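You operate a simulated robot arm through the tools that you are given. There is no shell and no other tool. Be economical: measure what you need, move in short steps, check, and stop when the job is done.

The job below is to be done with a simulated robot arm. You get a single attempt, and the scene is never put back.

TASK
Take the collar off the mould and strike the sand off flush.
Fine: free both catches, collar on the blue pad; yellow bar, put back.

Only the result counts: the job must be done as asked and must still hold three seconds after the hand-in. Knocking over, shifting, dropping, spilling or breaking anything else fails it.

THE ROBOT
A 6-joint arm with a two-finger parallel gripper, fixed in place. Base frame: the origin is at the foot of the arm, x ahead of it, y to its left, z up; the work surface is at about z = 853. Units: mm, rad, N and s.
With the tool pointing down near the work surface it reaches from about 240 to 640 mm from the base axis. Its first joint turns from -1.152 to 1.152 rad. Payload 2.7 kg.
Tool frame: the origin (TCP) lies between the finger pads and is the grasp point; the fingertips stand 23 mm ahead of it; z points along the fingers, y is the line along which they close. Largest opening 94 mm; finger width 38, thickness 10; the body of the gripper, 54 by 96 mm, starts 39 mm behind the TCP.
Orientation is that of the tool frame in the base frame, as a unit quaternion [w, x, y, z]. With the fingers straight down and closing along the base's y, the tool's x points along the base's -x, its y along +y and its z along -z.

THE INTERFACE
- The arm moves only by the tool step_arm. Its argument "rows" is a list of rows, each a list of 7 numbers: the shift along the tool's x, y, z in units of 150 mm (1.0 is 150 mm), then the turn, a rotation vector about the tool's x, y, z in units of 60 degrees (1.0 is 60 degrees), then the closure, from 0 (fully open) to 1 (shut). In form: [[tx, ty, tz, wx, wy, wz, grip], ...]. A call has 1 to 8 rows; each row is the pose to reach, as a shift and turn from the pose commanded when the call began, along the tool's axes at that moment. A call with a number of a shift or a turn outside -1 to 1 is refused whole. Each row takes 0.2 s and may step no farther than 50 mm and 0.15 rad from the row before; otherwise, or with a gripper value out of range, the whole call is refused. A pose out of reach is approached as far as the arm can. The call stops where the force on the tool passes 40 N (or 10 N more than at its start, if that is more) or the arm is blocked; 0.2 s more then pass. The fingers move at their own pace (about 45 mm/s each) and stop on an object; they squeeze with about 25 N. The grip force told is the motor's: it shows also when the fingers shut on nothing. Time passes only in rows, and 0.2 s behind the last, so rows that repeat a pose let the fingers close. The reply holds the time, the measured pose of the TCP, the force on the tool along the base axes, the opening and the grip force, in the units named above and with some noise, and new pictures: "show" is both (left out), scene, wrist or none.
- Cameras (640 x 400 px; columns grow to the right, rows downward): "scene" is fixed at [70.1, -413.7, 1409.1]; the picture's right is [0.89, -0.45, 0.00], its down [-0.23, -0.46, -0.86] and it looks along [0.39, 0.77, -0.51] (base axes); focal length 335 px, centre (320, 200). "wrist" rides on the gripper at [87, 16, -74] in the tool frame; the picture's right is [-0.18, 0.98, 0.00], its down [-0.58, -0.11, -0.81] and it looks along [-0.79, -0.15, 0.59] (tool axes); focal length 243 px, centre (320, 200). There is no depth. A picture from a camera that has moved, and an enlarged one, comes with that camera's place and axes in the base frame and with its lens. The place of the scene camera against the robot may be out by one fixed shift of up to 12 mm in any direction.
- inspect(camera, box): a new picture of the part [left, top, right, bottom] of that camera's present view, enlarged. It takes no simulated time.
- sign_off(): hands the job in; it is judged then, once.

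Work in short steps. Places have to be worked out from the pictures, the camera data and where the tool is seen: move nearer, look again, correct. Check each grasp and each placing, and mend what went wrong. You have 120 turns and 200 pictures in all, those below and enlarged ones among them. Open the gripper and draw the arm clear of the work before you hand the job in, unless the task says otherwise; then end with one line.

The tools are called by a JSON object that holds its "api" and its "payload". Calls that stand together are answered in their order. step_arm: Moves the arm, as the interface text tells. Its arguments: {"type":"object","properties":{"rows":{"type":"array","items":{"type":"array","items":{"type":"number"}}},"show":{"type":"string","enum":["both","scene","wrist","none"]}},"required":["rows"]} The other tools are called the same way: inspect (camera, box) takes an enlarged picture of a part of a camera's view; sign_off () hands the job in.

At the start:

```text
time_s: 0.0
position: [335.4, 126.8, 1252.2]
tcp_rot: [0.0, 0.0, 1.0, 0.0]
ft_force: [0.1, -0.4, 0.6]
opening: 94.0
grip_force: 0.1
```

scene: 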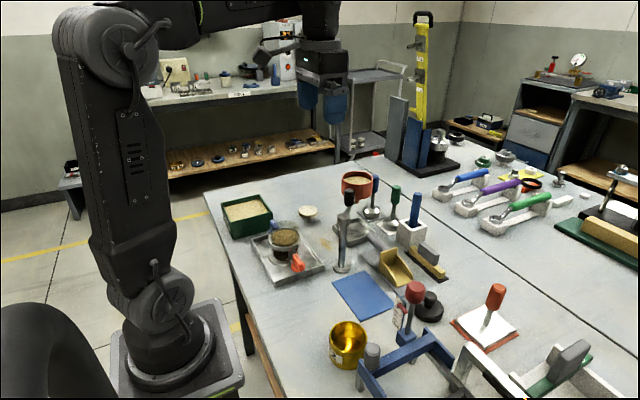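
wrist: 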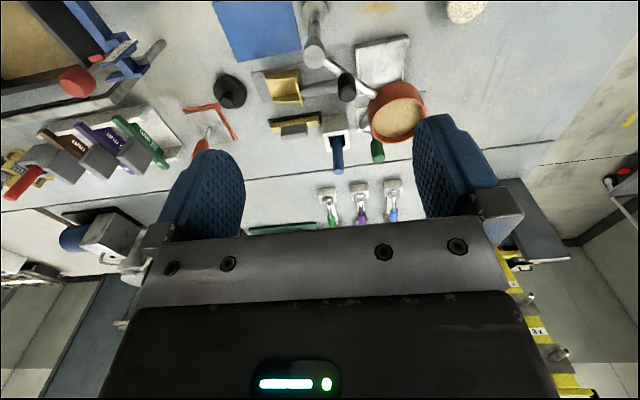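

The pictures show a tray with a mould on the left, a blue pad, and bars. I enlarge the work area to identify each part.

{"api": "inspect", "payload": {"camera": "scene", "box": [210, 180, 350, 290]}}

{"api": "inspect", "payload": {"camera": "scene", "box": [320, 160, 480, 330]}}

{"api": "inspect", "payload": {"camera": "wrist", "box": [190, 0, 450, 200]}}

```text
3.64 times, centred on (280, 235) of scene
camera zoom: at [70.1, -413.7, 1409.1], right [0.89, -0.45, 0.0], down [-0.23, -0.46, -0.86], along [0.39, 0.77, -0.51], focal length 1218 px, centre (466, 73)
```

zoom: 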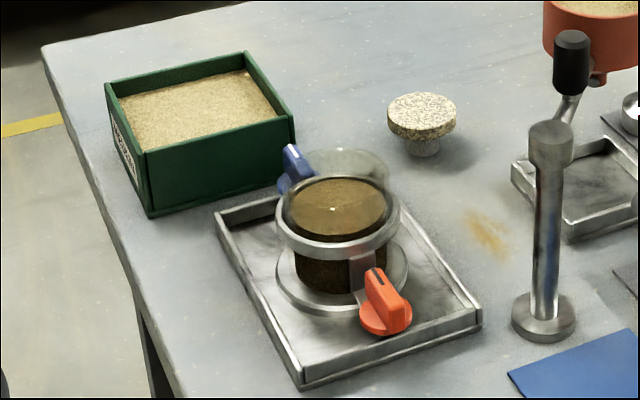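

```text
2.35 times, centred on (400, 245) of scene
camera zoom: at [70.1, -413.7, 1409.1], right [0.89, -0.45, 0.0], down [-0.23, -0.46, -0.86], along [0.39, 0.77, -0.51], focal length 788 px, centre (132, 94)
```

zoom: 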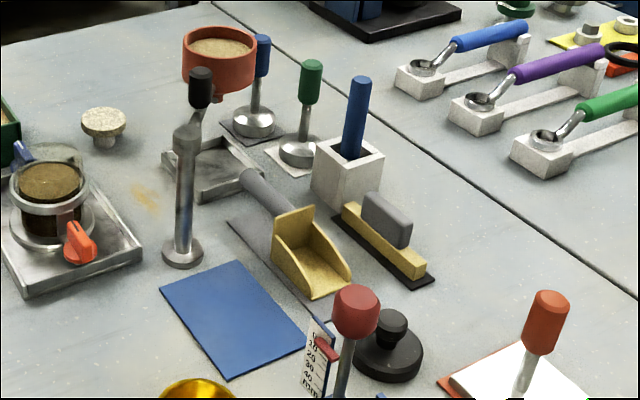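

```text
2.00 times, centred on (320, 100) of wrist
camera zoom: at [248.9, 141.1, 1326.3], right [0.18, 0.98, 0.0], down [0.58, -0.11, 0.81], along [0.79, -0.15, -0.59], focal length 485 px, centre (320, 400)
```

zoom: 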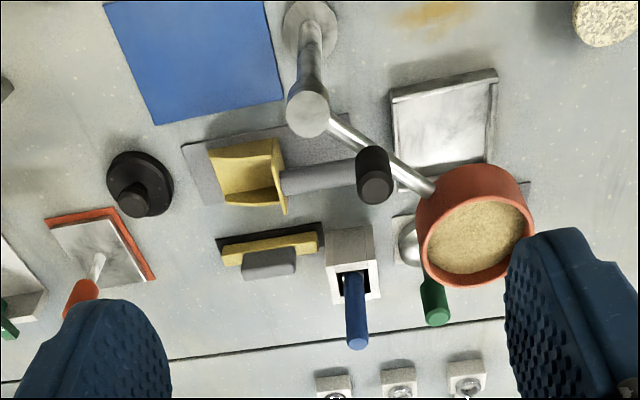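

The mould sits near (288, 203), the blue pad near (393, 15) and the yellow bar near (585, 26). I yaw the tool so the wrist camera looks along +y at the mould, and lower it a little.

{"api": "step_arm", "payload": {"rows": [[0.03, -0.056, 0.083, 0, 0, -0.125, 0], [0.06, -0.112, 0.166, 0, 0, -0.25, 0], [0.09, -0.168, 0.25, 0, 0, -0.375, 0], [0.12, -0.224, 0.333, 0, 0, -0.5, 0], [0.15, -0.28, 0.417, 0, 0, -0.625, 0], [0.18, -0.335, 0.5, 0, 0, -0.75, 0], [0.21, -0.39, 0.583, 0, 0, -0.875, 0], [0.233, -0.447, 0.667, 0, 0, -1.0, 0]], "show": "none"}}

{"api": "step_arm", "payload": {"rows": [[0, 0, 0, 0, 0, -0.125, 0], [0, 0, 0, 0, 0, -0.25, 0], [0, 0, 0, 0, 0, -0.375, 0], [0, 0, 0, 0, 0, -0.5, 0], [0, 0, 0, 0, 0, -0.5, 0]], "show": "both"}}

```text
time_s: 1.8
position: [301.8, 60.0, 1150.8]
tcp_rot: [0.001, -0.502, 0.865, 0.001]
ft_force: [0.0, -0.2, -0.4]
opening: 94.0
grip_force: 0.2
```

```text
time_s: 3.0
position: [301.1, 58.3, 1151.5]
tcp_rot: [-0.001, 0.708, -0.707, 0.0]
ft_force: [-0.7, 0.5, 0.7]
opening: 93.9
grip_force: 0.0
camera wrist: at [285.0, -28.0, 1226.3], right [-0.98, 0.18, 0.0], down [0.11, 0.58, 0.81], along [0.15, 0.79, -0.59], focal length 243 px, centre (320, 200)
```

scene: 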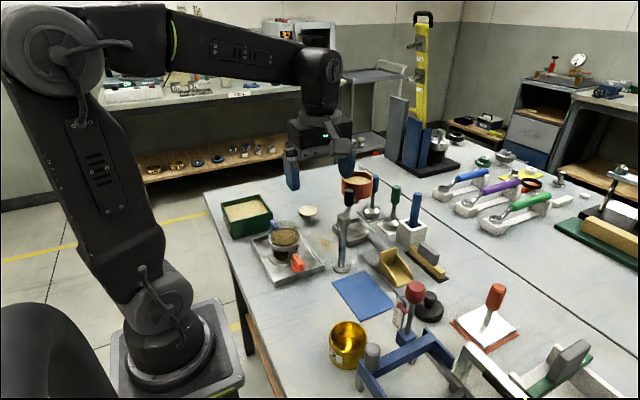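
wrist: 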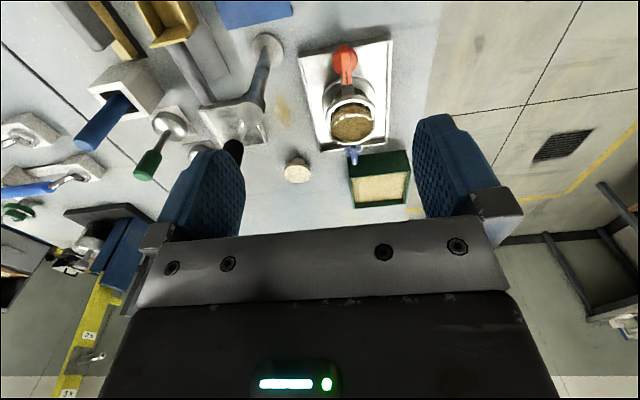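

The wrist camera sees the mould with a red catch on the near side and a blue one on the far side. I zoom in.

{"api": "inspect", "payload": {"camera": "wrist", "box": [280, 20, 424, 220]}}

{"api": "inspect", "payload": {"camera": "scene", "box": [260, 210, 324, 290]}}

```text
2.00 times, centred on (352, 120) of wrist
camera zoom: at [285.0, -28.0, 1226.3], right [-0.98, 0.18, 0.0], down [0.11, 0.58, 0.81], along [0.15, 0.79, -0.59], focal length 485 px, centre (256, 360)
```

zoom: 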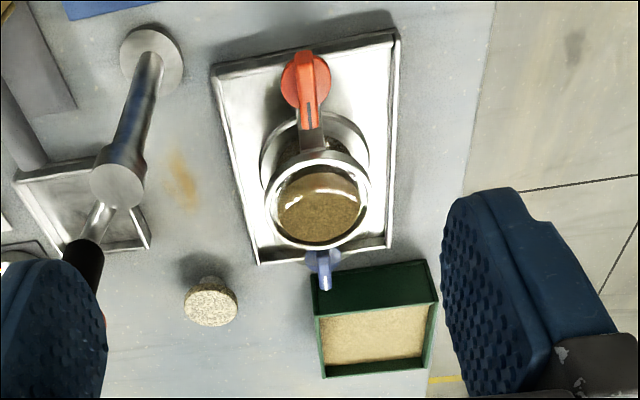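

```text
5.00 times, centred on (292, 250) of scene
camera zoom: at [70.1, -413.7, 1409.1], right [0.89, -0.45, 0.0], down [-0.23, -0.46, -0.86], along [0.39, 0.77, -0.51], focal length 1675 px, centre (460, -50)
```

zoom: 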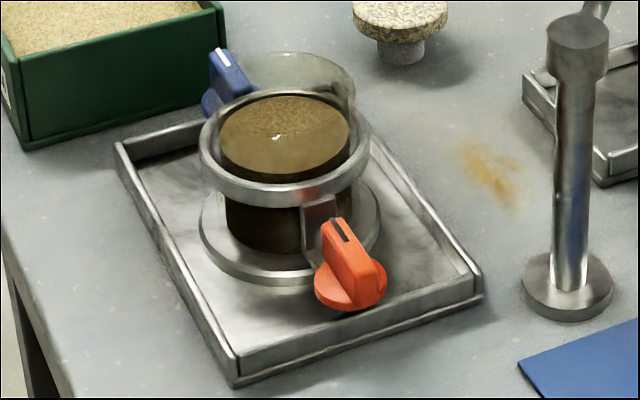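

The red catch is a turn knob near (281, 114, 909). I move the camera nearer to see how it is held.

{"api": "step_arm", "payload": {"rows": [[0.047, 0.052, 0.235, 0, 0, 0, 0], [0.094, 0.104, 0.47, 0, 0, 0, 0], [0.14, 0.156, 0.7, 0, 0, 0, 0], [0.187, 0.207, 0.94, 0, 0, 0, 0], [0.187, 0.207, 0.94, 0, 0, 0, 0]], "show": "wrist"}}

{"api": "inspect", "payload": {"camera": "wrist", "box": [220, 60, 412, 210]}}

```text
time_s: 4.2
position: [270.4, 32.7, 1010.9]
tcp_rot: [0.0, -0.707, 0.707, 0.001]
ft_force: [-0.8, 0.5, 0.1]
opening: 94.0
grip_force: 0.0
camera wrist: at [253.7, -55.1, 1085.7], right [-0.98, 0.18, 0.0], down [0.11, 0.58, 0.81], along [0.15, 0.79, -0.59], focal length 243 px, centre (320, 200)
```

wrist: 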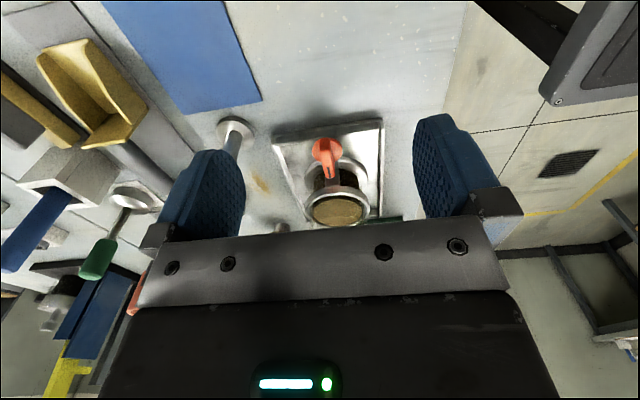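

```text
2.67 times, centred on (316, 135) of wrist
camera zoom: at [253.7, -55.1, 1085.7], right [-0.98, 0.18, 0.0], down [0.11, 0.58, 0.81], along [0.15, 0.79, -0.59], focal length 647 px, centre (331, 373)
```

zoom: 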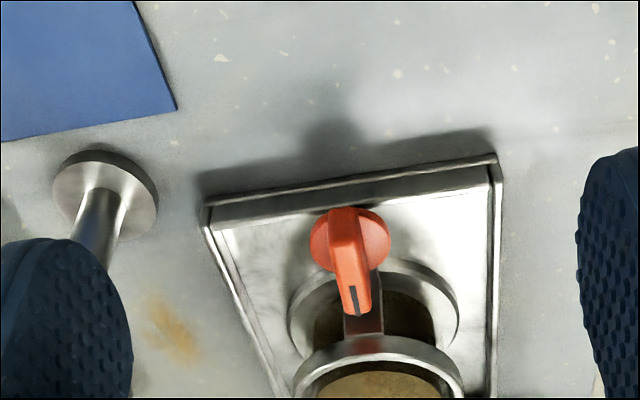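

The knob's axis direction is still ambiguous, so I zoom tighter in both cameras.

{"api": "inspect", "payload": {"camera": "wrist", "box": [300, 126, 364, 166]}}

{"api": "inspect", "payload": {"camera": "scene", "box": [276, 244, 316, 276]}}

{"api": "inspect", "payload": {"camera": "scene", "box": [264, 214, 304, 246]}}

```text
10.00 times, centred on (332, 146) of wrist
camera zoom: at [253.7, -55.1, 1085.7], right [-0.98, 0.18, 0.0], down [0.11, 0.58, 0.81], along [0.15, 0.79, -0.59], focal length 2426 px, centre (200, 740)
```

zoom: 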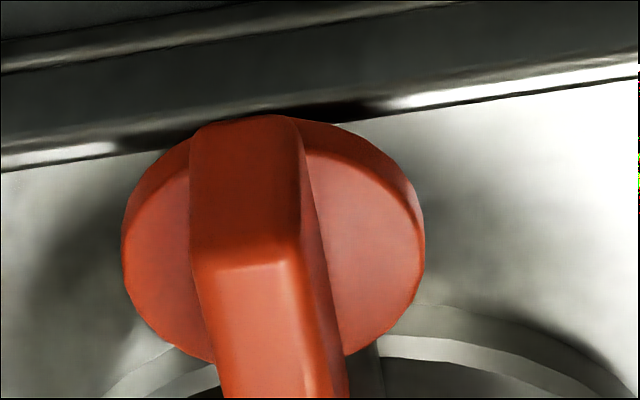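

```text
12.50 times, centred on (296, 260) of scene
camera zoom: at [70.1, -413.7, 1409.1], right [0.89, -0.45, 0.0], down [-0.23, -0.46, -0.86], along [0.39, 0.77, -0.51], focal length 4187 px, centre (620, -550)
```

zoom: 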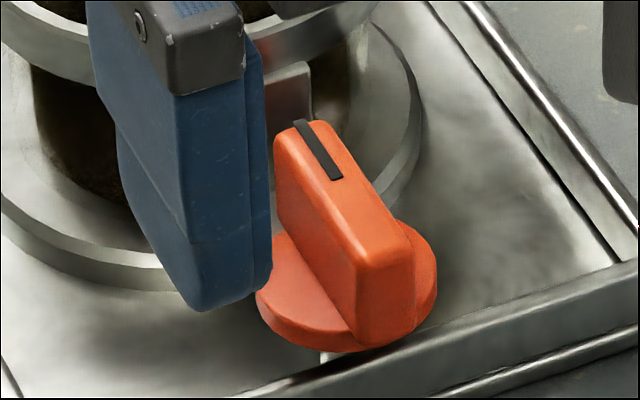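

```text
12.50 times, centred on (284, 230) of scene
camera zoom: at [70.1, -413.7, 1409.1], right [0.89, -0.45, 0.0], down [-0.23, -0.46, -0.86], along [0.39, 0.77, -0.51], focal length 4187 px, centre (770, -175)
```

zoom: 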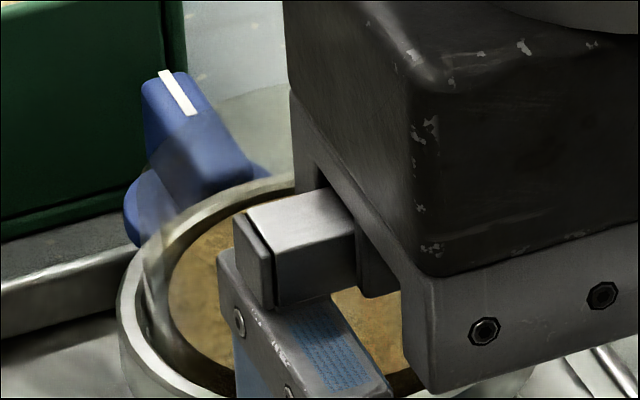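

The knobs turn on a vertical axis; the ridge is about 10 mm wide and points at the mould. The ridge top is near z = 911 and the knob is near (279, 118). I move above it with the fingers straddling the ridge.

{"api": "step_arm", "payload": {"rows": [[-0.2, -0.02, 0.113, 0, 0, 0, 0.3], [-0.4, -0.04, 0.226, 0, 0, 0, 0.4], [-0.573, -0.06, 0.34, 0, 0, 0, 0.5], [-0.573, -0.06, 0.34, 0, 0, 0, 0.5]], "show": "both"}}

{"api": "inspect", "payload": {"camera": "wrist", "box": [240, 90, 400, 240]}}

```text
time_s: 5.2
position: [277.9, 118.4, 956.6]
tcp_rot: [0.0, -0.707, 0.708, 0.001]
ft_force: [-0.4, -0.1, 0.1]
opening: 47.1
grip_force: 0.0
camera wrist: at [261.5, 31.0, 1032.5], right [-0.98, 0.18, 0.0], down [0.11, 0.58, 0.81], along [0.15, 0.79, -0.59], focal length 243 px, centre (320, 200)
```

scene: 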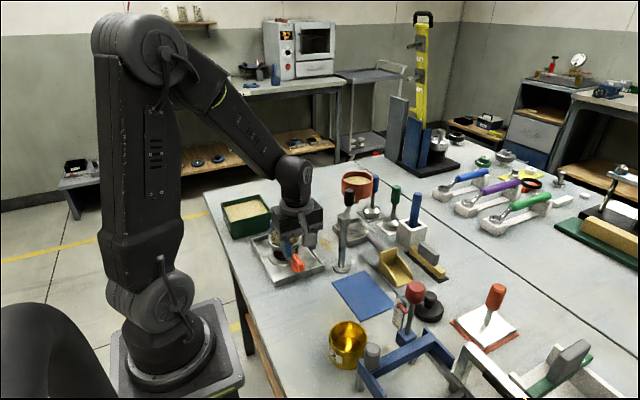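
wrist: 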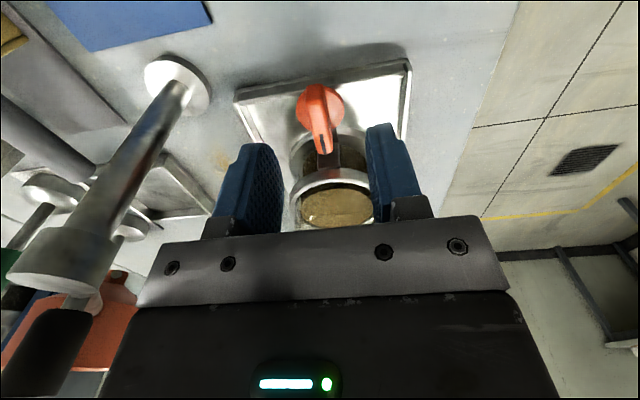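

```text
2.67 times, centred on (320, 165) of wrist
camera zoom: at [261.5, 31.0, 1032.5], right [-0.98, 0.18, 0.0], down [0.11, 0.58, 0.81], along [0.15, 0.79, -0.59], focal length 647 px, centre (320, 293)
```

zoom: 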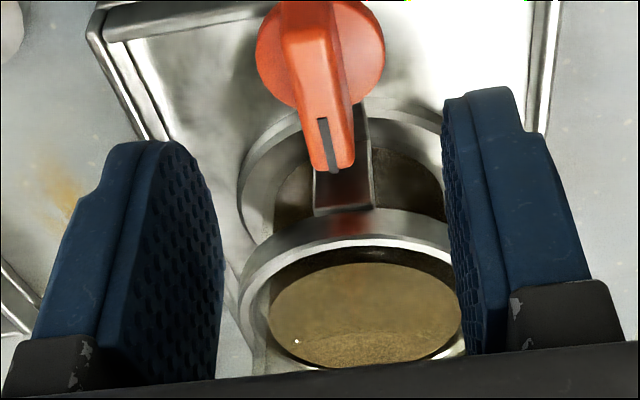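

Two-view estimates give the ridge spanning y 110–149 at x ≈ 280, axis near y = 128, top z ≈ 904, and the collar ring with top ≈ 908 and radius ≈ 38. I centre on the knob and descend to just over the disc.

{"api": "step_arm", "payload": {"rows": [[-0.067, -0.013, 0.1, 0, 0, 0, 0.5], [-0.067, -0.013, 0.2, 0, 0, 0, 0.6], [-0.067, -0.013, 0.28, 0, 0, 0, 0.6], [-0.067, -0.013, 0.28, 0, 0, 0, 0.6]], "show": "wrist"}}

{"api": "inspect", "payload": {"camera": "scene", "box": [250, 210, 330, 290]}}

{"api": "inspect", "payload": {"camera": "wrist", "box": [240, 90, 400, 240]}}

```text
time_s: 6.2
position: [279.2, 128.5, 916.6]
tcp_rot: [0.001, -0.707, 0.707, 0.001]
ft_force: [0.2, 0.4, -1.5]
opening: 37.5
grip_force: 0.1
camera wrist: at [263.9, 40.9, 992.1], right [-0.98, 0.18, 0.0], down [0.11, 0.58, 0.81], along [0.15, 0.79, -0.59], focal length 243 px, centre (320, 200)
```

wrist: 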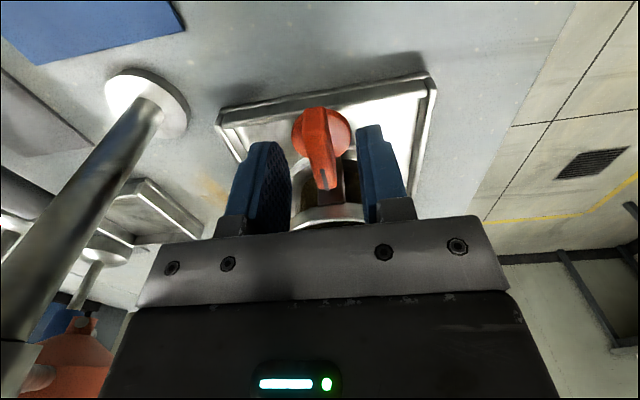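

```text
5.00 times, centred on (290, 250) of scene
camera zoom: at [70.1, -413.7, 1409.1], right [0.89, -0.45, 0.0], down [-0.23, -0.46, -0.86], along [0.39, 0.77, -0.51], focal length 1675 px, centre (470, -50)
```

zoom: 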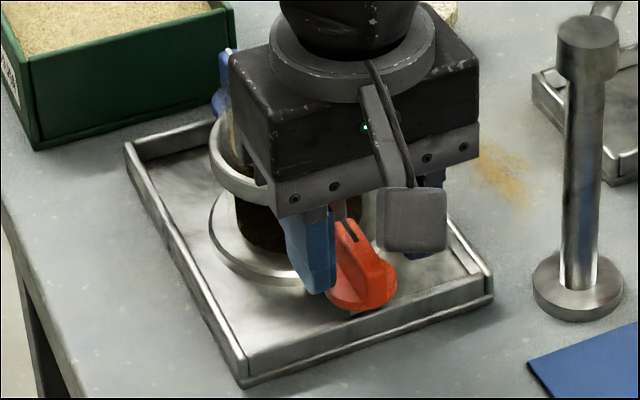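

```text
2.67 times, centred on (320, 165) of wrist
camera zoom: at [263.9, 40.9, 992.1], right [-0.98, 0.18, 0.0], down [0.11, 0.58, 0.81], along [0.15, 0.79, -0.59], focal length 647 px, centre (320, 293)
```

zoom: 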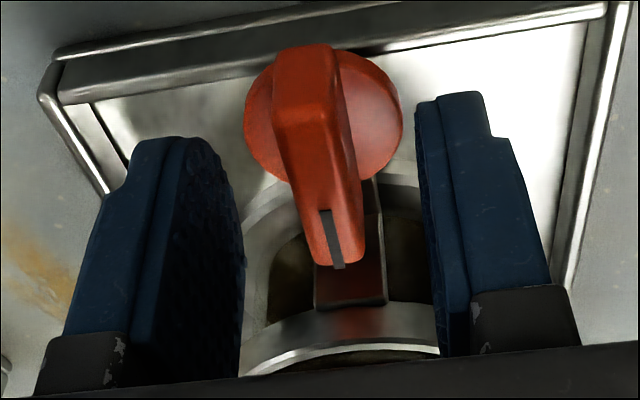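

The ridge is centred between the fingers; the disc top is ≈ 883 and the ridge top ≈ 904, with the axis at (279.7, 127). I lower 7 mm more and close on the ridge.

{"api": "step_arm", "payload": {"rows": [[0.009, -0.003, 0.05, 0, 0, 0, 0.6], [0.009, -0.003, 0.05, 0, 0, 0, 0.75], [0.009, -0.003, 0.05, 0, 0, 0, 1], [0.009, -0.003, 0.05, 0, 0, 0, 1], [0.009, -0.003, 0.05, 0, 0, 0, 1], [0.009, -0.003, 0.05, 0, 0, 0, 1]], "show": "wrist"}}

```text
time_s: 7.6
position: [279.9, 128.6, 909.6]
tcp_rot: [0.0, -0.707, 0.707, 0.002]
ft_force: [-11.2, 1.0, -0.3]
opening: 12.1
grip_force: 44.9
camera wrist: at [263.9, 39.6, 984.3], right [-0.98, 0.18, 0.0], down [0.11, 0.58, 0.81], along [0.15, 0.79, -0.59], focal length 243 px, centre (320, 200)
```

wrist: 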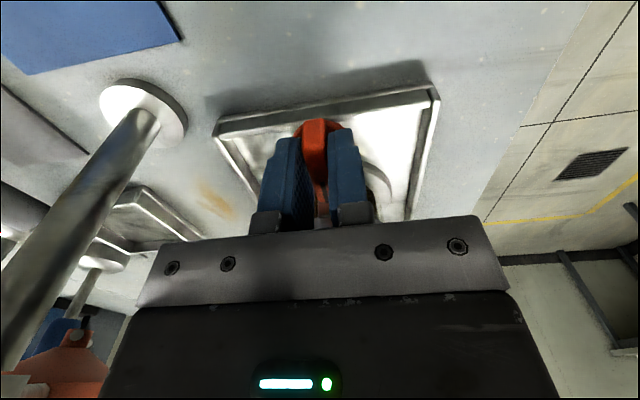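

The ridge is held (12 mm opening). I turn clockwise seen from above, which keeps the camera away from the post, and start with a small trial.

{"api": "step_arm", "payload": {"rows": [[0, 0.004, 0, 0, 0, 0.1, 1], [0, 0.004, 0, 0, 0, 0.2, 1], [0, 0.004, 0, 0, 0, 0.3, 1]], "show": "wrist"}}

```text
time_s: 8.4
position: [278.8, 125.6, 909.0]
tcp_rot: [-0.001, -0.59, 0.807, 0.0]
ft_force: [-14.4, -16.7, 11.9]
opening: 21.8
grip_force: 44.8
camera wrist: at [237.5, 46.9, 984.8], right [-0.88, 0.47, 0.0], down [0.28, 0.52, 0.81], along [0.38, 0.71, -0.59], focal length 243 px, centre (320, 200)
```

wrist: 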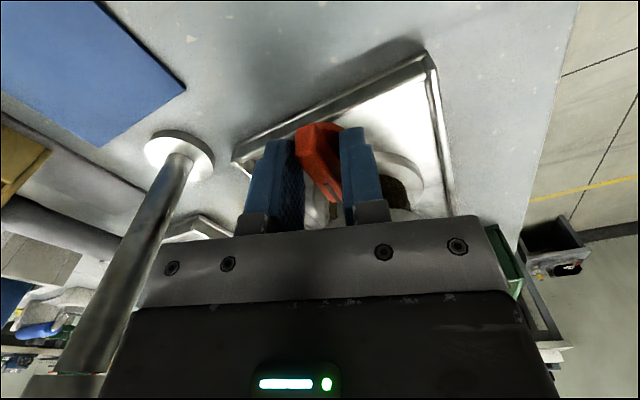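

The jaws were levered open from 12 to 22 mm, so the knob is stopped clockwise. I turn back and try counter-clockwise by a small amount.

{"api": "step_arm", "payload": {"rows": [[0, 0, 0, 0, 0, -0.1, 1], [0, 0, 0, 0, 0, -0.2, 1], [0, 0, 0, 0, 0, -0.3, 1], [0, 0, 0, 0, 0, -0.3, 1]], "show": "none"}}

{"api": "step_arm", "payload": {"rows": [[0, 0, 0, 0, 0, -0.1, 1], [0, 0, 0, 0, 0, -0.2, 1], [0, 0, 0, 0, 0, -0.3, 1]], "show": "wrist"}}

```text
time_s: 9.4
position: [279.2, 126.3, 910.0]
tcp_rot: [0.001, -0.706, 0.708, 0.002]
ft_force: [-14.3, 9.0, 1.5]
opening: 11.7
grip_force: 45.2
```

```text
time_s: 10.2
position: [281.5, 127.2, 909.2]
tcp_rot: [-0.002, 0.81, -0.587, 0.0]
ft_force: [-0.8, 13.9, -23.0]
opening: 11.8
grip_force: 45.1
camera wrist: at [292.3, 38.9, 984.4], right [-0.99, -0.13, 0.0], down [-0.08, 0.58, 0.81], along [-0.1, 0.8, -0.59], focal length 243 px, centre (320, 200)
```

wrist: 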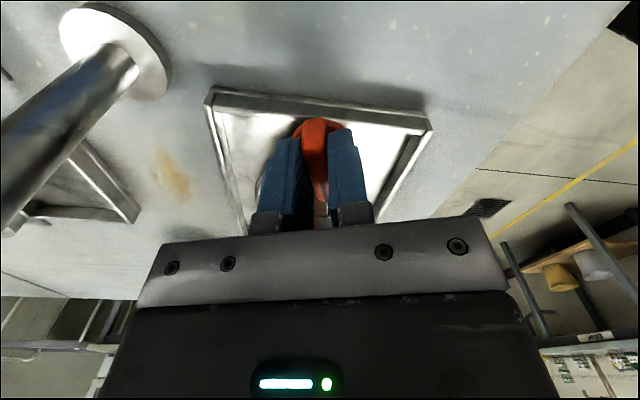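

It turns counter-clockwise (opening steady). I continue to about 54° while the camera is clear of the post.

{"api": "step_arm", "payload": {"rows": [[0, 0, 0, 0, 0, -0.1, 1], [0, 0, 0, 0, 0, -0.2, 1], [0, 0, 0, 0, 0, -0.3, 1], [0, 0, 0, 0, 0, -0.4, 1], [0, 0, 0, 0, 0, -0.5, 1], [0, 0, 0, 0, 0, -0.6, 1]], "show": "both"}}

{"api": "inspect", "payload": {"camera": "scene", "box": [250, 210, 370, 290]}}

```text
time_s: 11.2
position: [281.8, 128.8, 910.1]
tcp_rot: [-0.004, 0.903, -0.43, 0.002]
ft_force: [6.2, 5.2, -9.1]
opening: 11.8
grip_force: 45.0
stopped in row 4: the force on the tool passed its limit (the readings are from after the stop); the commanded pose is now the measured one
camera wrist: at [323.7, 49.1, 985.1], right [-0.88, -0.48, -0.01], down [-0.29, 0.52, 0.81], along [-0.38, 0.71, -0.59], focal length 243 px, centre (320, 200)
```

scene: 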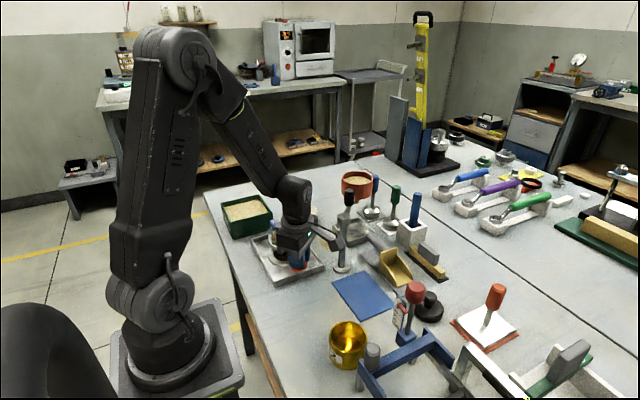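
wrist: 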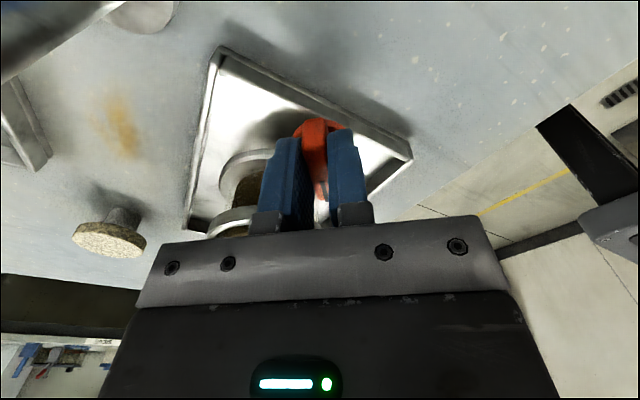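

```text
5.00 times, centred on (310, 250) of scene
camera zoom: at [70.3, -413.6, 1409.2], right [0.89, -0.45, 0.0], down [-0.23, -0.46, -0.86], along [0.39, 0.77, -0.51], focal length 1675 px, centre (370, -50)
```

zoom: 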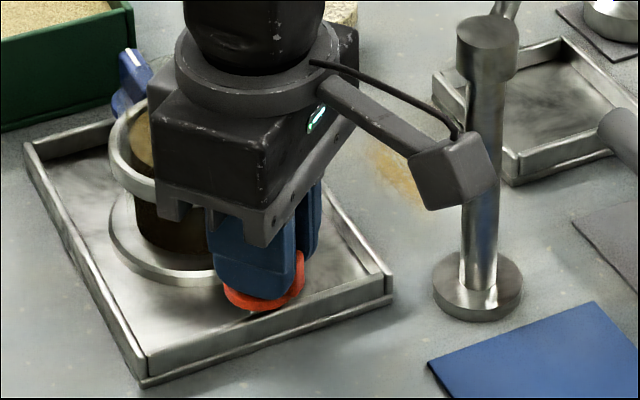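

It stopped at about 39° on force; the residual force is small, so side load from an axis offset or an end stop is likely. I try a little further from the settled pose.

{"api": "step_arm", "payload": {"rows": [[0, 0, 0, 0, 0, -0.06, 1], [0, 0, 0, 0, 0, -0.12, 1], [0, 0, 0, 0, 0, -0.18, 1], [0, 0, 0, 0, 0, -0.24, 1]], "show": "wrist"}}

```text
time_s: 12.2
position: [283.0, 129.0, 910.1]
tcp_rot: [-0.005, 0.95, -0.311, 0.004]
ft_force: [19.7, 15.0, -21.5]
opening: 11.8
grip_force: 44.7
camera wrist: at [342.2, 62.6, 985.5], right [-0.73, -0.68, -0.01], down [-0.41, 0.43, 0.81], along [-0.54, 0.59, -0.59], focal length 243 px, centre (320, 200)
```

wrist: 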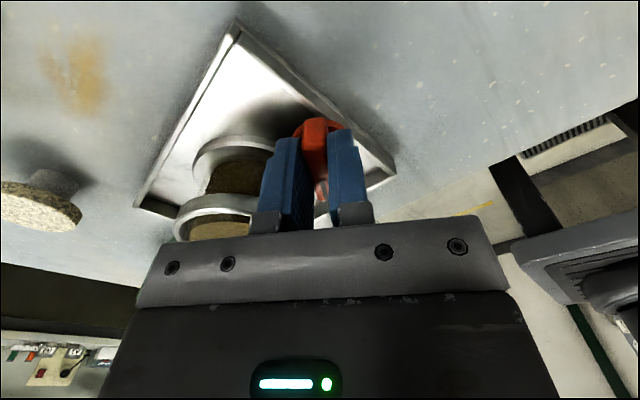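

The knob is now at about 54°. To avoid the post I release, rise, and re-grip with the gripper turned 180°, so the camera passes over the free side.

{"api": "step_arm", "payload": {"rows": [[0, 0, 0, 0, 0, 0, 0.6], [0, 0, 0, 0, 0, 0, 0.6], [0, 0, -0.1, 0, 0, 0, 0.6], [0, 0, -0.3, 0, 0, 0, 0.6], [0, 0, -0.5, 0, 0, 0.12, 0.6], [0, 0, -0.55, 0, 0, 0.25, 0.6]], "show": "wrist"}}

{"api": "inspect", "payload": {"camera": "scene", "box": [250, 210, 330, 290]}}

```text
time_s: 13.6
position: [281.1, 125.4, 992.8]
tcp_rot: [-0.004, 0.9, -0.435, 0.002]
ft_force: [-0.6, -0.1, 0.6]
opening: 37.5
grip_force: 0.0
camera wrist: at [320.8, 46.7, 1067.4], right [-0.88, -0.47, -0.01], down [-0.28, 0.52, 0.81], along [-0.37, 0.72, -0.59], focal length 243 px, centre (320, 200)
```

wrist: 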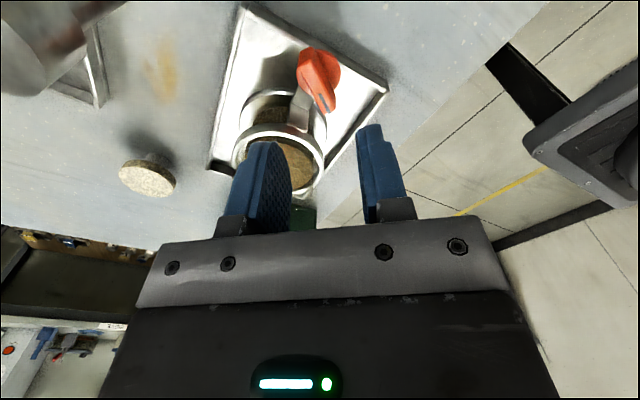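

```text
5.00 times, centred on (290, 250) of scene
camera zoom: at [70.1, -413.7, 1409.1], right [0.89, -0.45, 0.0], down [-0.23, -0.46, -0.86], along [0.39, 0.77, -0.51], focal length 1675 px, centre (470, -50)
```

zoom: 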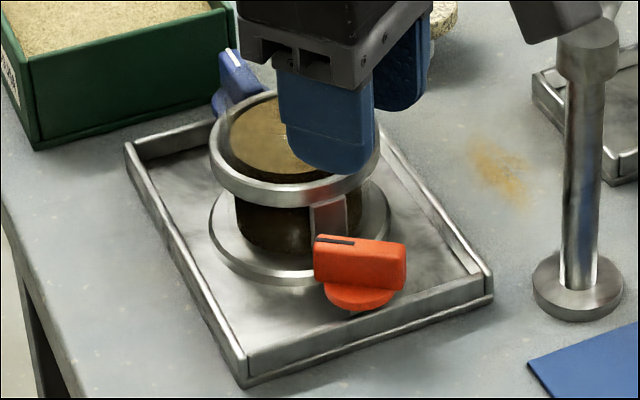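

The red pointer has turned about 54°. I rotate the raised gripper around by 165° to take the ridge from the other side.

{"api": "step_arm", "payload": {"rows": [[0, 0, 0, 0, 0, 0.125, 0.6], [0, 0, 0, 0, 0, 0.25, 0.6], [0, 0, 0, 0, 0, 0.375, 0.6], [0, 0, 0, 0, 0, 0.5, 0.6], [0, 0, 0, 0, 0, 0.625, 0.6], [0, 0, 0, 0, 0, 0.75, 0.6], [0, 0, 0, 0, 0, 0.875, 0.6], [0, 0, 0, 0, 0, 1.0, 0.6]], "show": "none"}}

{"api": "step_arm", "payload": {"rows": [[0, 0, 0, 0, 0, 0.125, 0.6], [0, 0, 0, 0, 0, 0.25, 0.6], [0, 0, 0, 0, 0, 0.375, 0.6], [0, 0, 0, 0, 0, 0.5, 0.6], [0, 0, 0, 0, 0, 0.625, 0.6], [0, 0, 0, 0, 0, 0.75, 0.6], [0, 0, 0, 0, 0, 0.875, 0.6], [0, 0, 0, 0, 0, 1.0, 0.6]], "show": "none"}}

{"api": "step_arm", "payload": {"rows": [[0, 0, 0, 0, 0, 0.125, 0.6], [0, 0, 0, 0, 0, 0.25, 0.6], [0, 0, 0, 0, 0, 0.375, 0.6], [0, 0, 0, 0, 0, 0.5, 0.6], [0, 0, 0, 0, 0, 0.625, 0.6], [0, 0, 0, 0, 0, 0.75, 0.6], [0, 0, 0, 0, 0, 0.75, 0.6]], "show": "both"}}

```text
time_s: 15.3
position: [280.1, 127.4, 993.0]
tcp_rot: [0.004, -0.562, 0.827, 0.0]
ft_force: [0.9, 0.2, 0.2]
opening: 37.1
grip_force: 0.1
```

```text
time_s: 17.1
position: [280.9, 127.7, 994.5]
tcp_rot: [0.003, -0.074, 0.997, 0.002]
ft_force: [-0.5, -0.1, -0.1]
opening: 37.5
grip_force: 0.0
```

```text
time_s: 18.8
position: [281.3, 128.1, 993.2]
tcp_rot: [0.003, 0.314, 0.949, 0.004]
ft_force: [-0.7, 0.0, -0.3]
opening: 37.6
grip_force: 0.1
camera wrist: at [220.8, 190.2, 1067.9], right [0.73, 0.68, 0.01], down [0.4, -0.44, 0.81], along [0.55, -0.59, -0.59], focal length 243 px, centre (320, 200)
```

scene: 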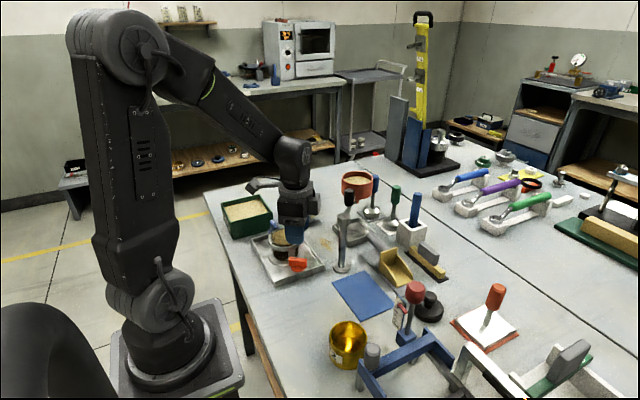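
wrist: 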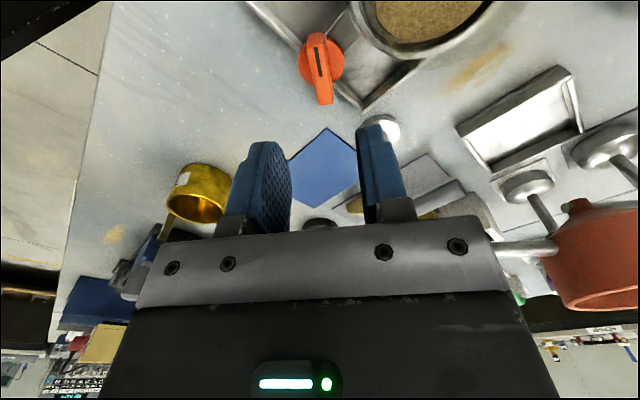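

The knob shows centred at about (280, 128) with the ridge aligned. I descend and grip.

{"api": "step_arm", "payload": {"rows": [[0.004, -0.004, 0.2, 0, 0, 0, 0.6], [0.004, -0.004, 0.4, 0, 0, 0, 0.6], [0.004, -0.004, 0.5, 0, 0, 0, 0.6], [0.004, -0.004, 0.553, 0, 0, 0, 0.7], [0.004, -0.004, 0.553, 0, 0, 0, 1], [0.004, -0.004, 0.553, 0, 0, 0, 1], [0.004, -0.004, 0.553, 0, 0, 0, 1], [0.004, -0.004, 0.553, 0, 0, 0, 1]], "show": "wrist"}}

```text
time_s: 20.6
position: [282.8, 128.6, 909.1]
tcp_rot: [0.005, 0.313, 0.95, 0.005]
ft_force: [14.0, 23.3, -11.3]
opening: 12.0
grip_force: 44.9
camera wrist: at [222.4, 190.9, 984.3], right [0.73, 0.68, 0.02], down [0.39, -0.44, 0.81], along [0.56, -0.58, -0.59], focal length 243 px, centre (320, 200)
```

wrist: 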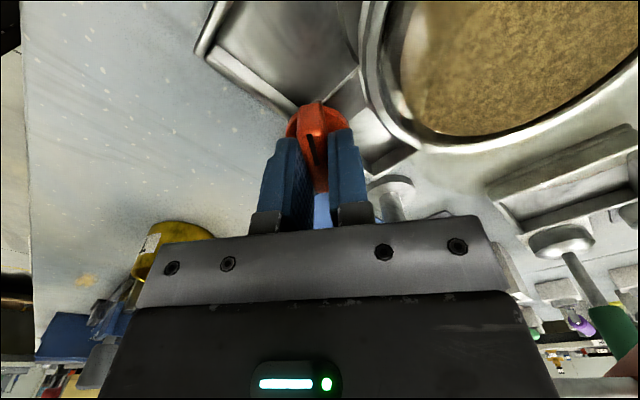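

Gripped, with some side force along the closing line; I shift 1.5 mm to relieve it and turn the remaining ~36°.

{"api": "step_arm", "payload": {"rows": [[0, 0.01, 0, 0, 0, 0, 1], [0, 0.01, 0, 0, 0, -0.08, 1], [0, 0.01, 0, 0, 0, -0.17, 1], [0, 0.01, 0, 0, 0, -0.26, 1], [0, 0.01, 0, 0, 0, -0.35, 1], [0, 0.01, 0, 0, 0, -0.44, 1], [0, 0.01, 0, 0, 0, -0.53, 1], [0, 0.01, 0, 0, 0, -0.61, 1]], "show": "wrist"}}

```text
time_s: 22.4
position: [282.9, 131.1, 910.3]
tcp_rot: [0.006, -0.001, 1.0, 0.005]
ft_force: [15.4, 24.9, -15.6]
opening: 12.1
grip_force: 44.9
camera wrist: at [196.0, 145.0, 984.6], right [0.18, 0.98, 0.01], down [0.57, -0.12, 0.81], along [0.8, -0.14, -0.58], focal length 243 px, centre (320, 200)
```

wrist: 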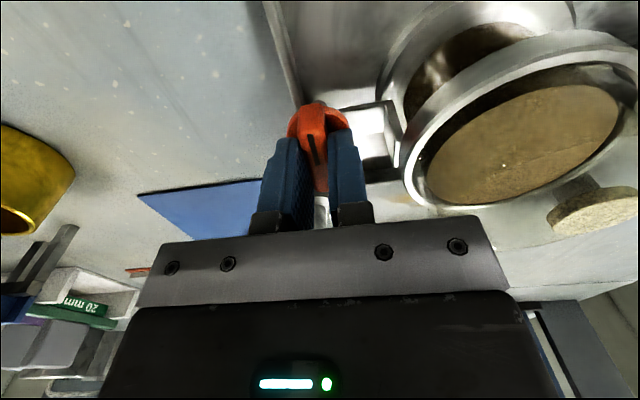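

The pointer has turned 90°. I push a little further to find whether the end stop is reached.

{"api": "step_arm", "payload": {"rows": [[-0.005, 0.01, 0, 0, 0, -0.06, 1], [-0.005, 0.01, 0, 0, 0, -0.12, 1], [-0.005, 0.01, 0, 0, 0, -0.18, 1]], "show": "wrist"}}

```text
time_s: 23.1
position: [284.0, 132.3, 911.5]
tcp_rot: [0.006, -0.093, 0.996, 0.003]
ft_force: [11.5, 19.4, -2.5]
opening: 18.4
grip_force: 45.4
camera wrist: at [194.8, 129.2, 984.8], right [0.0, 1.0, 0.01], down [0.58, 0.0, 0.81], along [0.81, 0.01, -0.58], focal length 243 px, centre (320, 200)
```

wrist: 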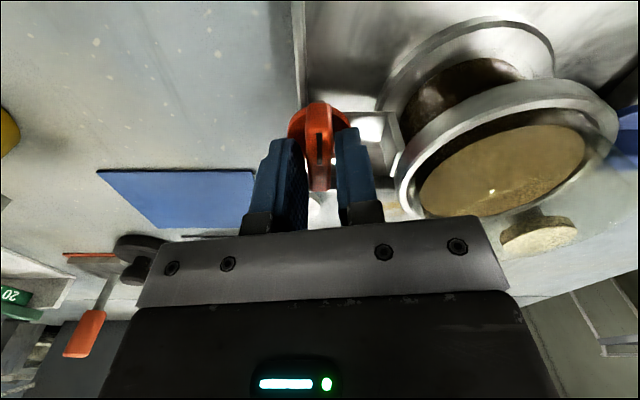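

The jaws opened at the end stop, so the red catch is fully turned (90°). I release, rise and look at the blue catch.

{"api": "step_arm", "payload": {"rows": [[0, 0, 0, 0, 0, 0.15, 0.8], [0, 0, 0, 0, 0, 0.15, 0.5], [0, 0, 0, 0, 0, 0.15, 0.5], [0, 0, -0.2, 0, 0, 0.15, 0.5], [0, 0, -0.5, 0, 0, 0.15, 0.5], [0, 0.25, -0.7, 0, 0, 0.15, 0.5], [0, 0.5, -0.7, 0, 0, 0.15, 0.5], [0, 0.5, -0.7, 0, 0, 0.15, 0.5]], "show": "both"}}

{"api": "inspect", "payload": {"camera": "scene", "box": [250, 210, 330, 290]}}

{"api": "inspect", "payload": {"camera": "wrist", "box": [200, 0, 520, 200]}}

```text
refused: row 1 steps farther than a row can; nothing moved
```

```text
5.00 times, centred on (290, 250) of scene
camera zoom: at [70.4, -413.2, 1409.3], right [0.89, -0.45, 0.0], down [-0.23, -0.46, -0.86], along [0.39, 0.77, -0.51], focal length 1675 px, centre (470, -50)
```

zoom: 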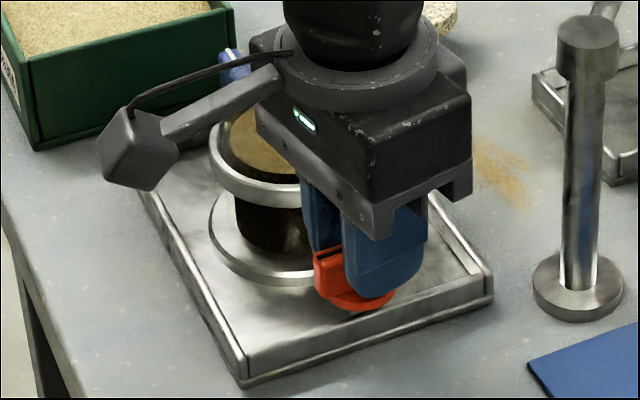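

```text
2.00 times, centred on (360, 100) of wrist
camera zoom: at [194.8, 129.2, 984.8], right [0.0, 1.0, 0.01], down [0.58, 0.0, 0.81], along [0.81, 0.01, -0.58], focal length 485 px, centre (240, 400)
```

zoom: 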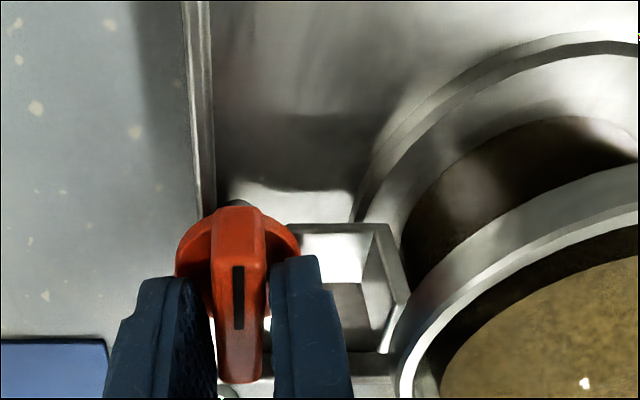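

The first row turned too far for one row; I resend with smaller steps.

{"api": "step_arm", "payload": {"rows": [[0, 0, 0, 0, 0, 0.1, 0.8], [0, 0, 0, 0, 0, 0.15, 0.5], [0, 0, 0, 0, 0, 0.15, 0.5], [0, 0, -0.2, 0, 0, 0.15, 0.5], [0, 0, -0.5, 0, 0, 0.15, 0.5], [0, 0.2, -0.7, 0, 0, 0.15, 0.5], [0, 0.5, -0.7, 0, 0, 0.15, 0.5], [0, 0.5, -0.7, 0, 0, 0.15, 0.5]], "show": "both"}}

{"api": "inspect", "payload": {"camera": "scene", "box": [250, 210, 330, 290]}}

{"api": "inspect", "payload": {"camera": "wrist", "box": [200, 0, 520, 200]}}

```text
time_s: 24.9
position: [266.3, 201.9, 1017.0]
tcp_rot: [0.003, -0.016, 1.0, 0.003]
ft_force: [0.1, -0.3, 1.2]
opening: 47.0
grip_force: 0.1
camera wrist: at [177.4, 213.5, 1090.7], right [0.15, 0.99, 0.01], down [0.58, -0.09, 0.81], along [0.8, -0.12, -0.59], focal length 243 px, centre (320, 200)
```

scene: 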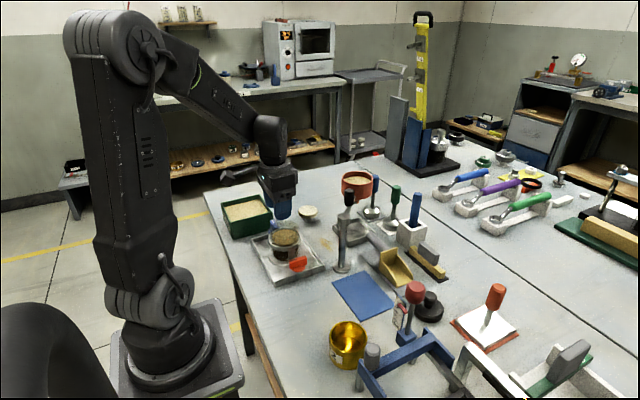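
wrist: 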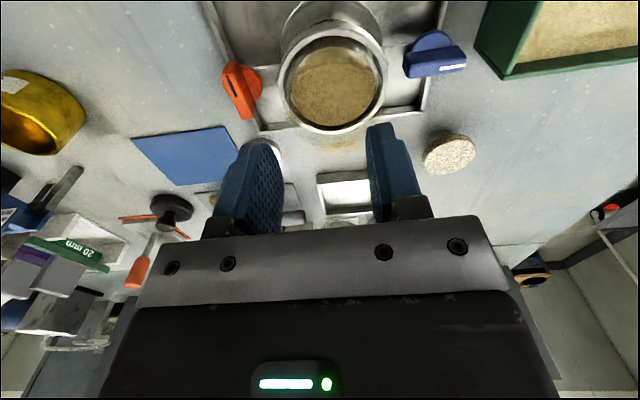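

```text
5.00 times, centred on (290, 250) of scene
camera zoom: at [70.1, -413.7, 1409.1], right [0.89, -0.45, 0.0], down [-0.23, -0.46, -0.86], along [0.39, 0.77, -0.51], focal length 1675 px, centre (470, -50)
```

zoom: 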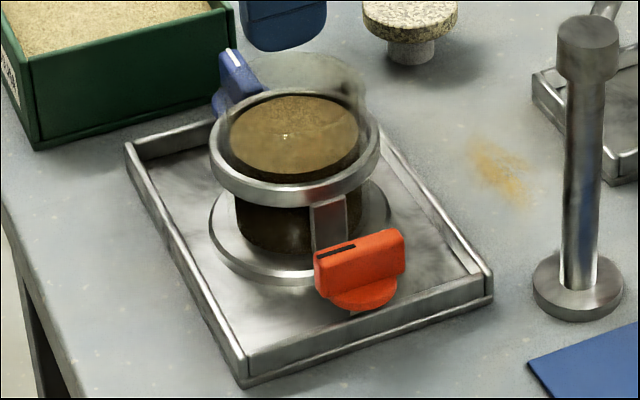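

```text
2.00 times, centred on (360, 100) of wrist
camera zoom: at [177.4, 213.5, 1090.7], right [0.15, 0.99, 0.01], down [0.58, -0.09, 0.81], along [0.8, -0.12, -0.59], focal length 485 px, centre (240, 400)
```

zoom: 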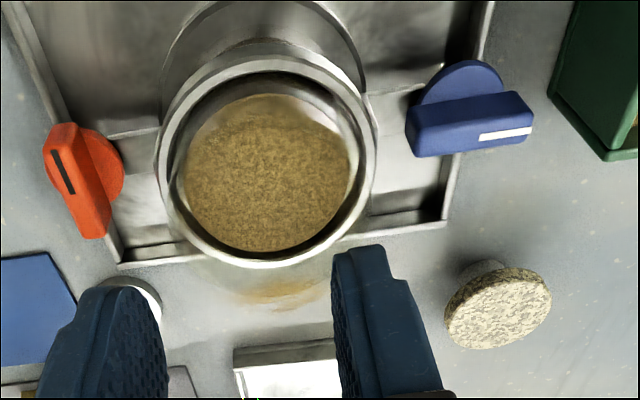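

The red catch is open; the blue one's ridge lies along y with its mark outward, axis near (279, 286). I move above it with the gripper turned so the jaws close along x.

{"api": "step_arm", "payload": {"rows": [[-0.013, 0.07, 0, 0, 0, 0.125, 0.5], [-0.026, 0.14, 0, 0, 0, 0.25, 0.5], [-0.04, 0.21, 0, 0, 0, 0.375, 0.5], [-0.053, 0.28, 0, 0, 0, 0.5, 0.5], [-0.066, 0.35, 0, 0, 0, 0.625, 0.5], [-0.08, 0.42, 0, 0, 0, 0.75, 0.5], [-0.093, 0.49, 0, 0, 0, 0.875, 0.5], [-0.105, 0.557, 0, 0, 0, 1.0, 0.5]], "show": "none"}}

{"api": "step_arm", "payload": {"rows": [[0, 0, 0.05, 0, 0, 0.125, 0.5], [0, 0, 0.1, 0, 0, 0.25, 0.5], [0, 0, 0.15, 0, 0, 0.375, 0.5], [0, 0, 0.167, 0, 0, 0.5, 0.5], [0, 0, 0.167, 0, 0, 0.53, 0.5], [0, 0, 0.167, 0, 0, 0.53, 0.5]], "show": "both"}}

{"api": "inspect", "payload": {"camera": "wrist", "box": [200, 0, 520, 200]}}

```text
time_s: 26.8
position: [280.9, 286.8, 1017.2]
tcp_rot: [0.0, 0.486, 0.874, 0.004]
ft_force: [0.0, -0.1, -0.1]
opening: 47.2
grip_force: 0.1
```

```text
time_s: 28.1
position: [280.3, 288.1, 992.1]
tcp_rot: [0.001, 0.707, 0.707, 0.004]
ft_force: [-0.2, 0.4, -0.1]
opening: 46.8
grip_force: 0.1
camera wrist: at [296.4, 372.3, 1066.9], right [0.98, -0.18, 0.01], down [-0.11, -0.59, 0.8], along [-0.14, -0.79, -0.6], focal length 243 px, centre (320, 200)
```

scene: 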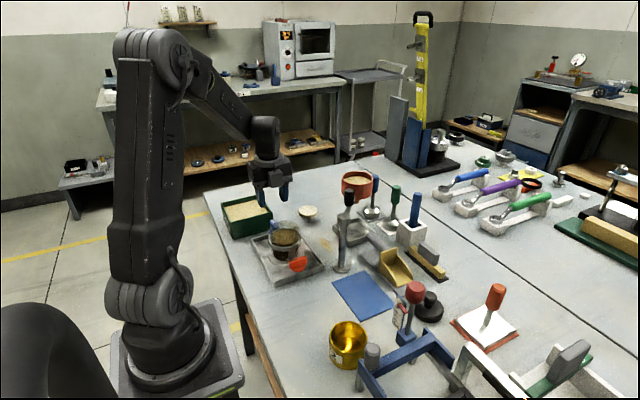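
wrist: 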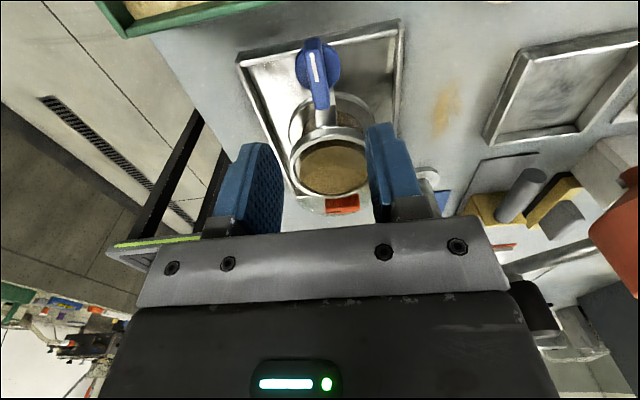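

```text
2.00 times, centred on (360, 100) of wrist
camera zoom: at [296.4, 372.3, 1066.9], right [0.98, -0.18, 0.01], down [-0.11, -0.59, 0.8], along [-0.14, -0.79, -0.6], focal length 485 px, centre (240, 400)
```

zoom: 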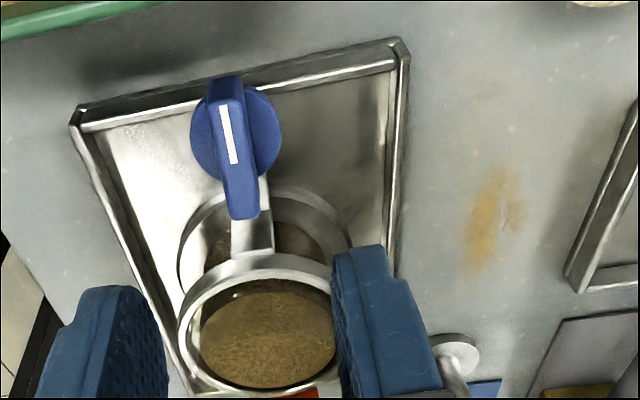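

The blue axis reads (280.6, 289). I descend with the jaws straddling the ridge and grip it.

{"api": "step_arm", "payload": {"rows": [[0.006, 0, 0.2, 0, 0, 0, 0.5], [0.006, 0, 0.4, 0, 0, 0, 0.55], [0.006, 0, 0.5, 0, 0, 0, 0.6], [0.006, 0, 0.547, 0, 0, 0, 0.7], [0.006, 0, 0.547, 0, 0, 0, 1], [0.006, 0, 0.547, 0, 0, 0, 1], [0.006, 0, 0.547, 0, 0, 0, 1], [0.006, 0, 0.547, 0, 0, 0, 1]], "show": "wrist"}}

```text
time_s: 29.9
position: [280.1, 288.8, 907.8]
tcp_rot: [-0.001, 0.706, 0.708, 0.001]
ft_force: [-35.0, 5.8, 3.6]
opening: 11.7
grip_force: 44.9
camera wrist: at [295.8, 373.4, 982.9], right [0.98, -0.18, 0.0], down [-0.11, -0.58, 0.8], along [-0.15, -0.79, -0.59], focal length 243 px, centre (320, 200)
```

wrist: 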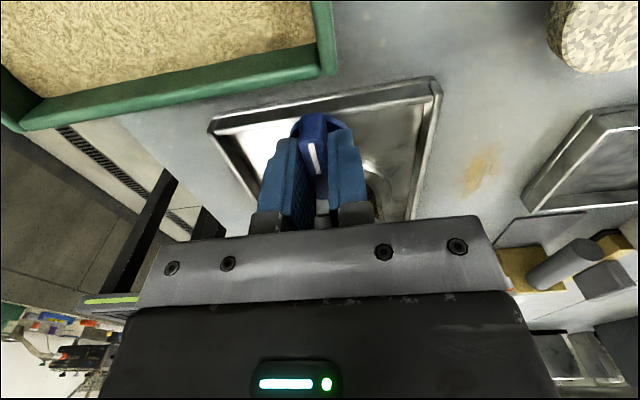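

Held; a −35 N side force means I am ~2 mm off in x, so I relieve that and then try counter-clockwise.

{"api": "step_arm", "payload": {"rows": [[0, -0.013, 0, 0, 0, 0, 1], [0, -0.013, 0, 0, 0, -0.08, 1], [0, -0.013, 0, 0, 0, -0.16, 1], [0, -0.013, 0, 0, 0, -0.24, 1]], "show": "wrist"}}

```text
time_s: 30.9
position: [280.1, 287.9, 907.7]
tcp_rot: [0.001, 0.613, 0.79, 0.003]
ft_force: [-6.4, 4.8, -30.2]
opening: 12.2
grip_force: 45.1
camera wrist: at [273.7, 374.6, 983.0], right [1.0, 0.07, 0.01], down [0.04, -0.59, 0.8], along [0.06, -0.8, -0.59], focal length 243 px, centre (320, 200)
```

wrist: 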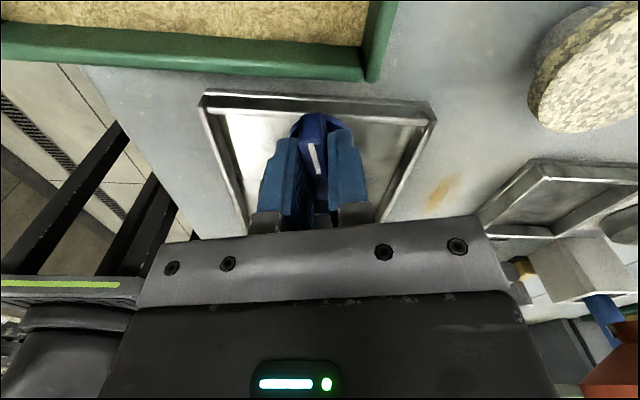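

It turns counter-clockwise. I continue, easing the command down a little to cut the vertical pull.

{"api": "step_arm", "payload": {"rows": [[0, 0, 0.012, 0, 0, -0.08, 1], [0, 0, 0.012, 0, 0, -0.17, 1], [0, 0, 0.012, 0, 0, -0.26, 1], [0, 0, 0.012, 0, 0, -0.35, 1], [0, 0, 0.012, 0, 0, -0.44, 1], [0, 0, 0.012, 0, 0, -0.53, 1], [0, 0, 0.012, 0, 0, -0.62, 1], [0, 0, 0.012, 0, 0, -0.7, 1]], "show": "wrist"}}

```text
time_s: 32.8
position: [279.8, 287.6, 908.5]
tcp_rot: [0.003, 0.287, 0.958, 0.004]
ft_force: [3.9, -14.8, 18.3]
opening: 12.1
grip_force: 44.9
camera wrist: at [216.5, 348.1, 982.5], right [0.69, 0.72, 0.01], down [0.42, -0.42, 0.81], along [0.59, -0.56, -0.59], focal length 243 px, centre (320, 200)
```

wrist: 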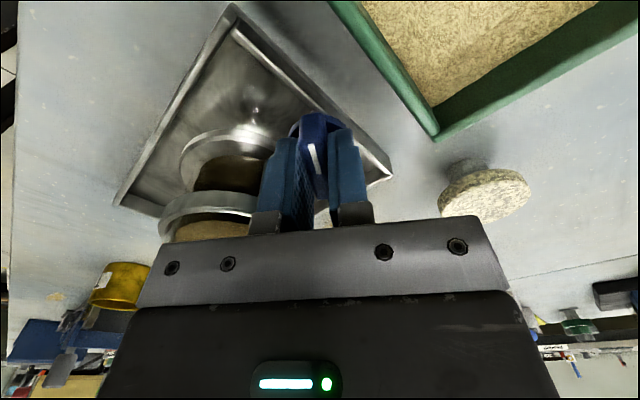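

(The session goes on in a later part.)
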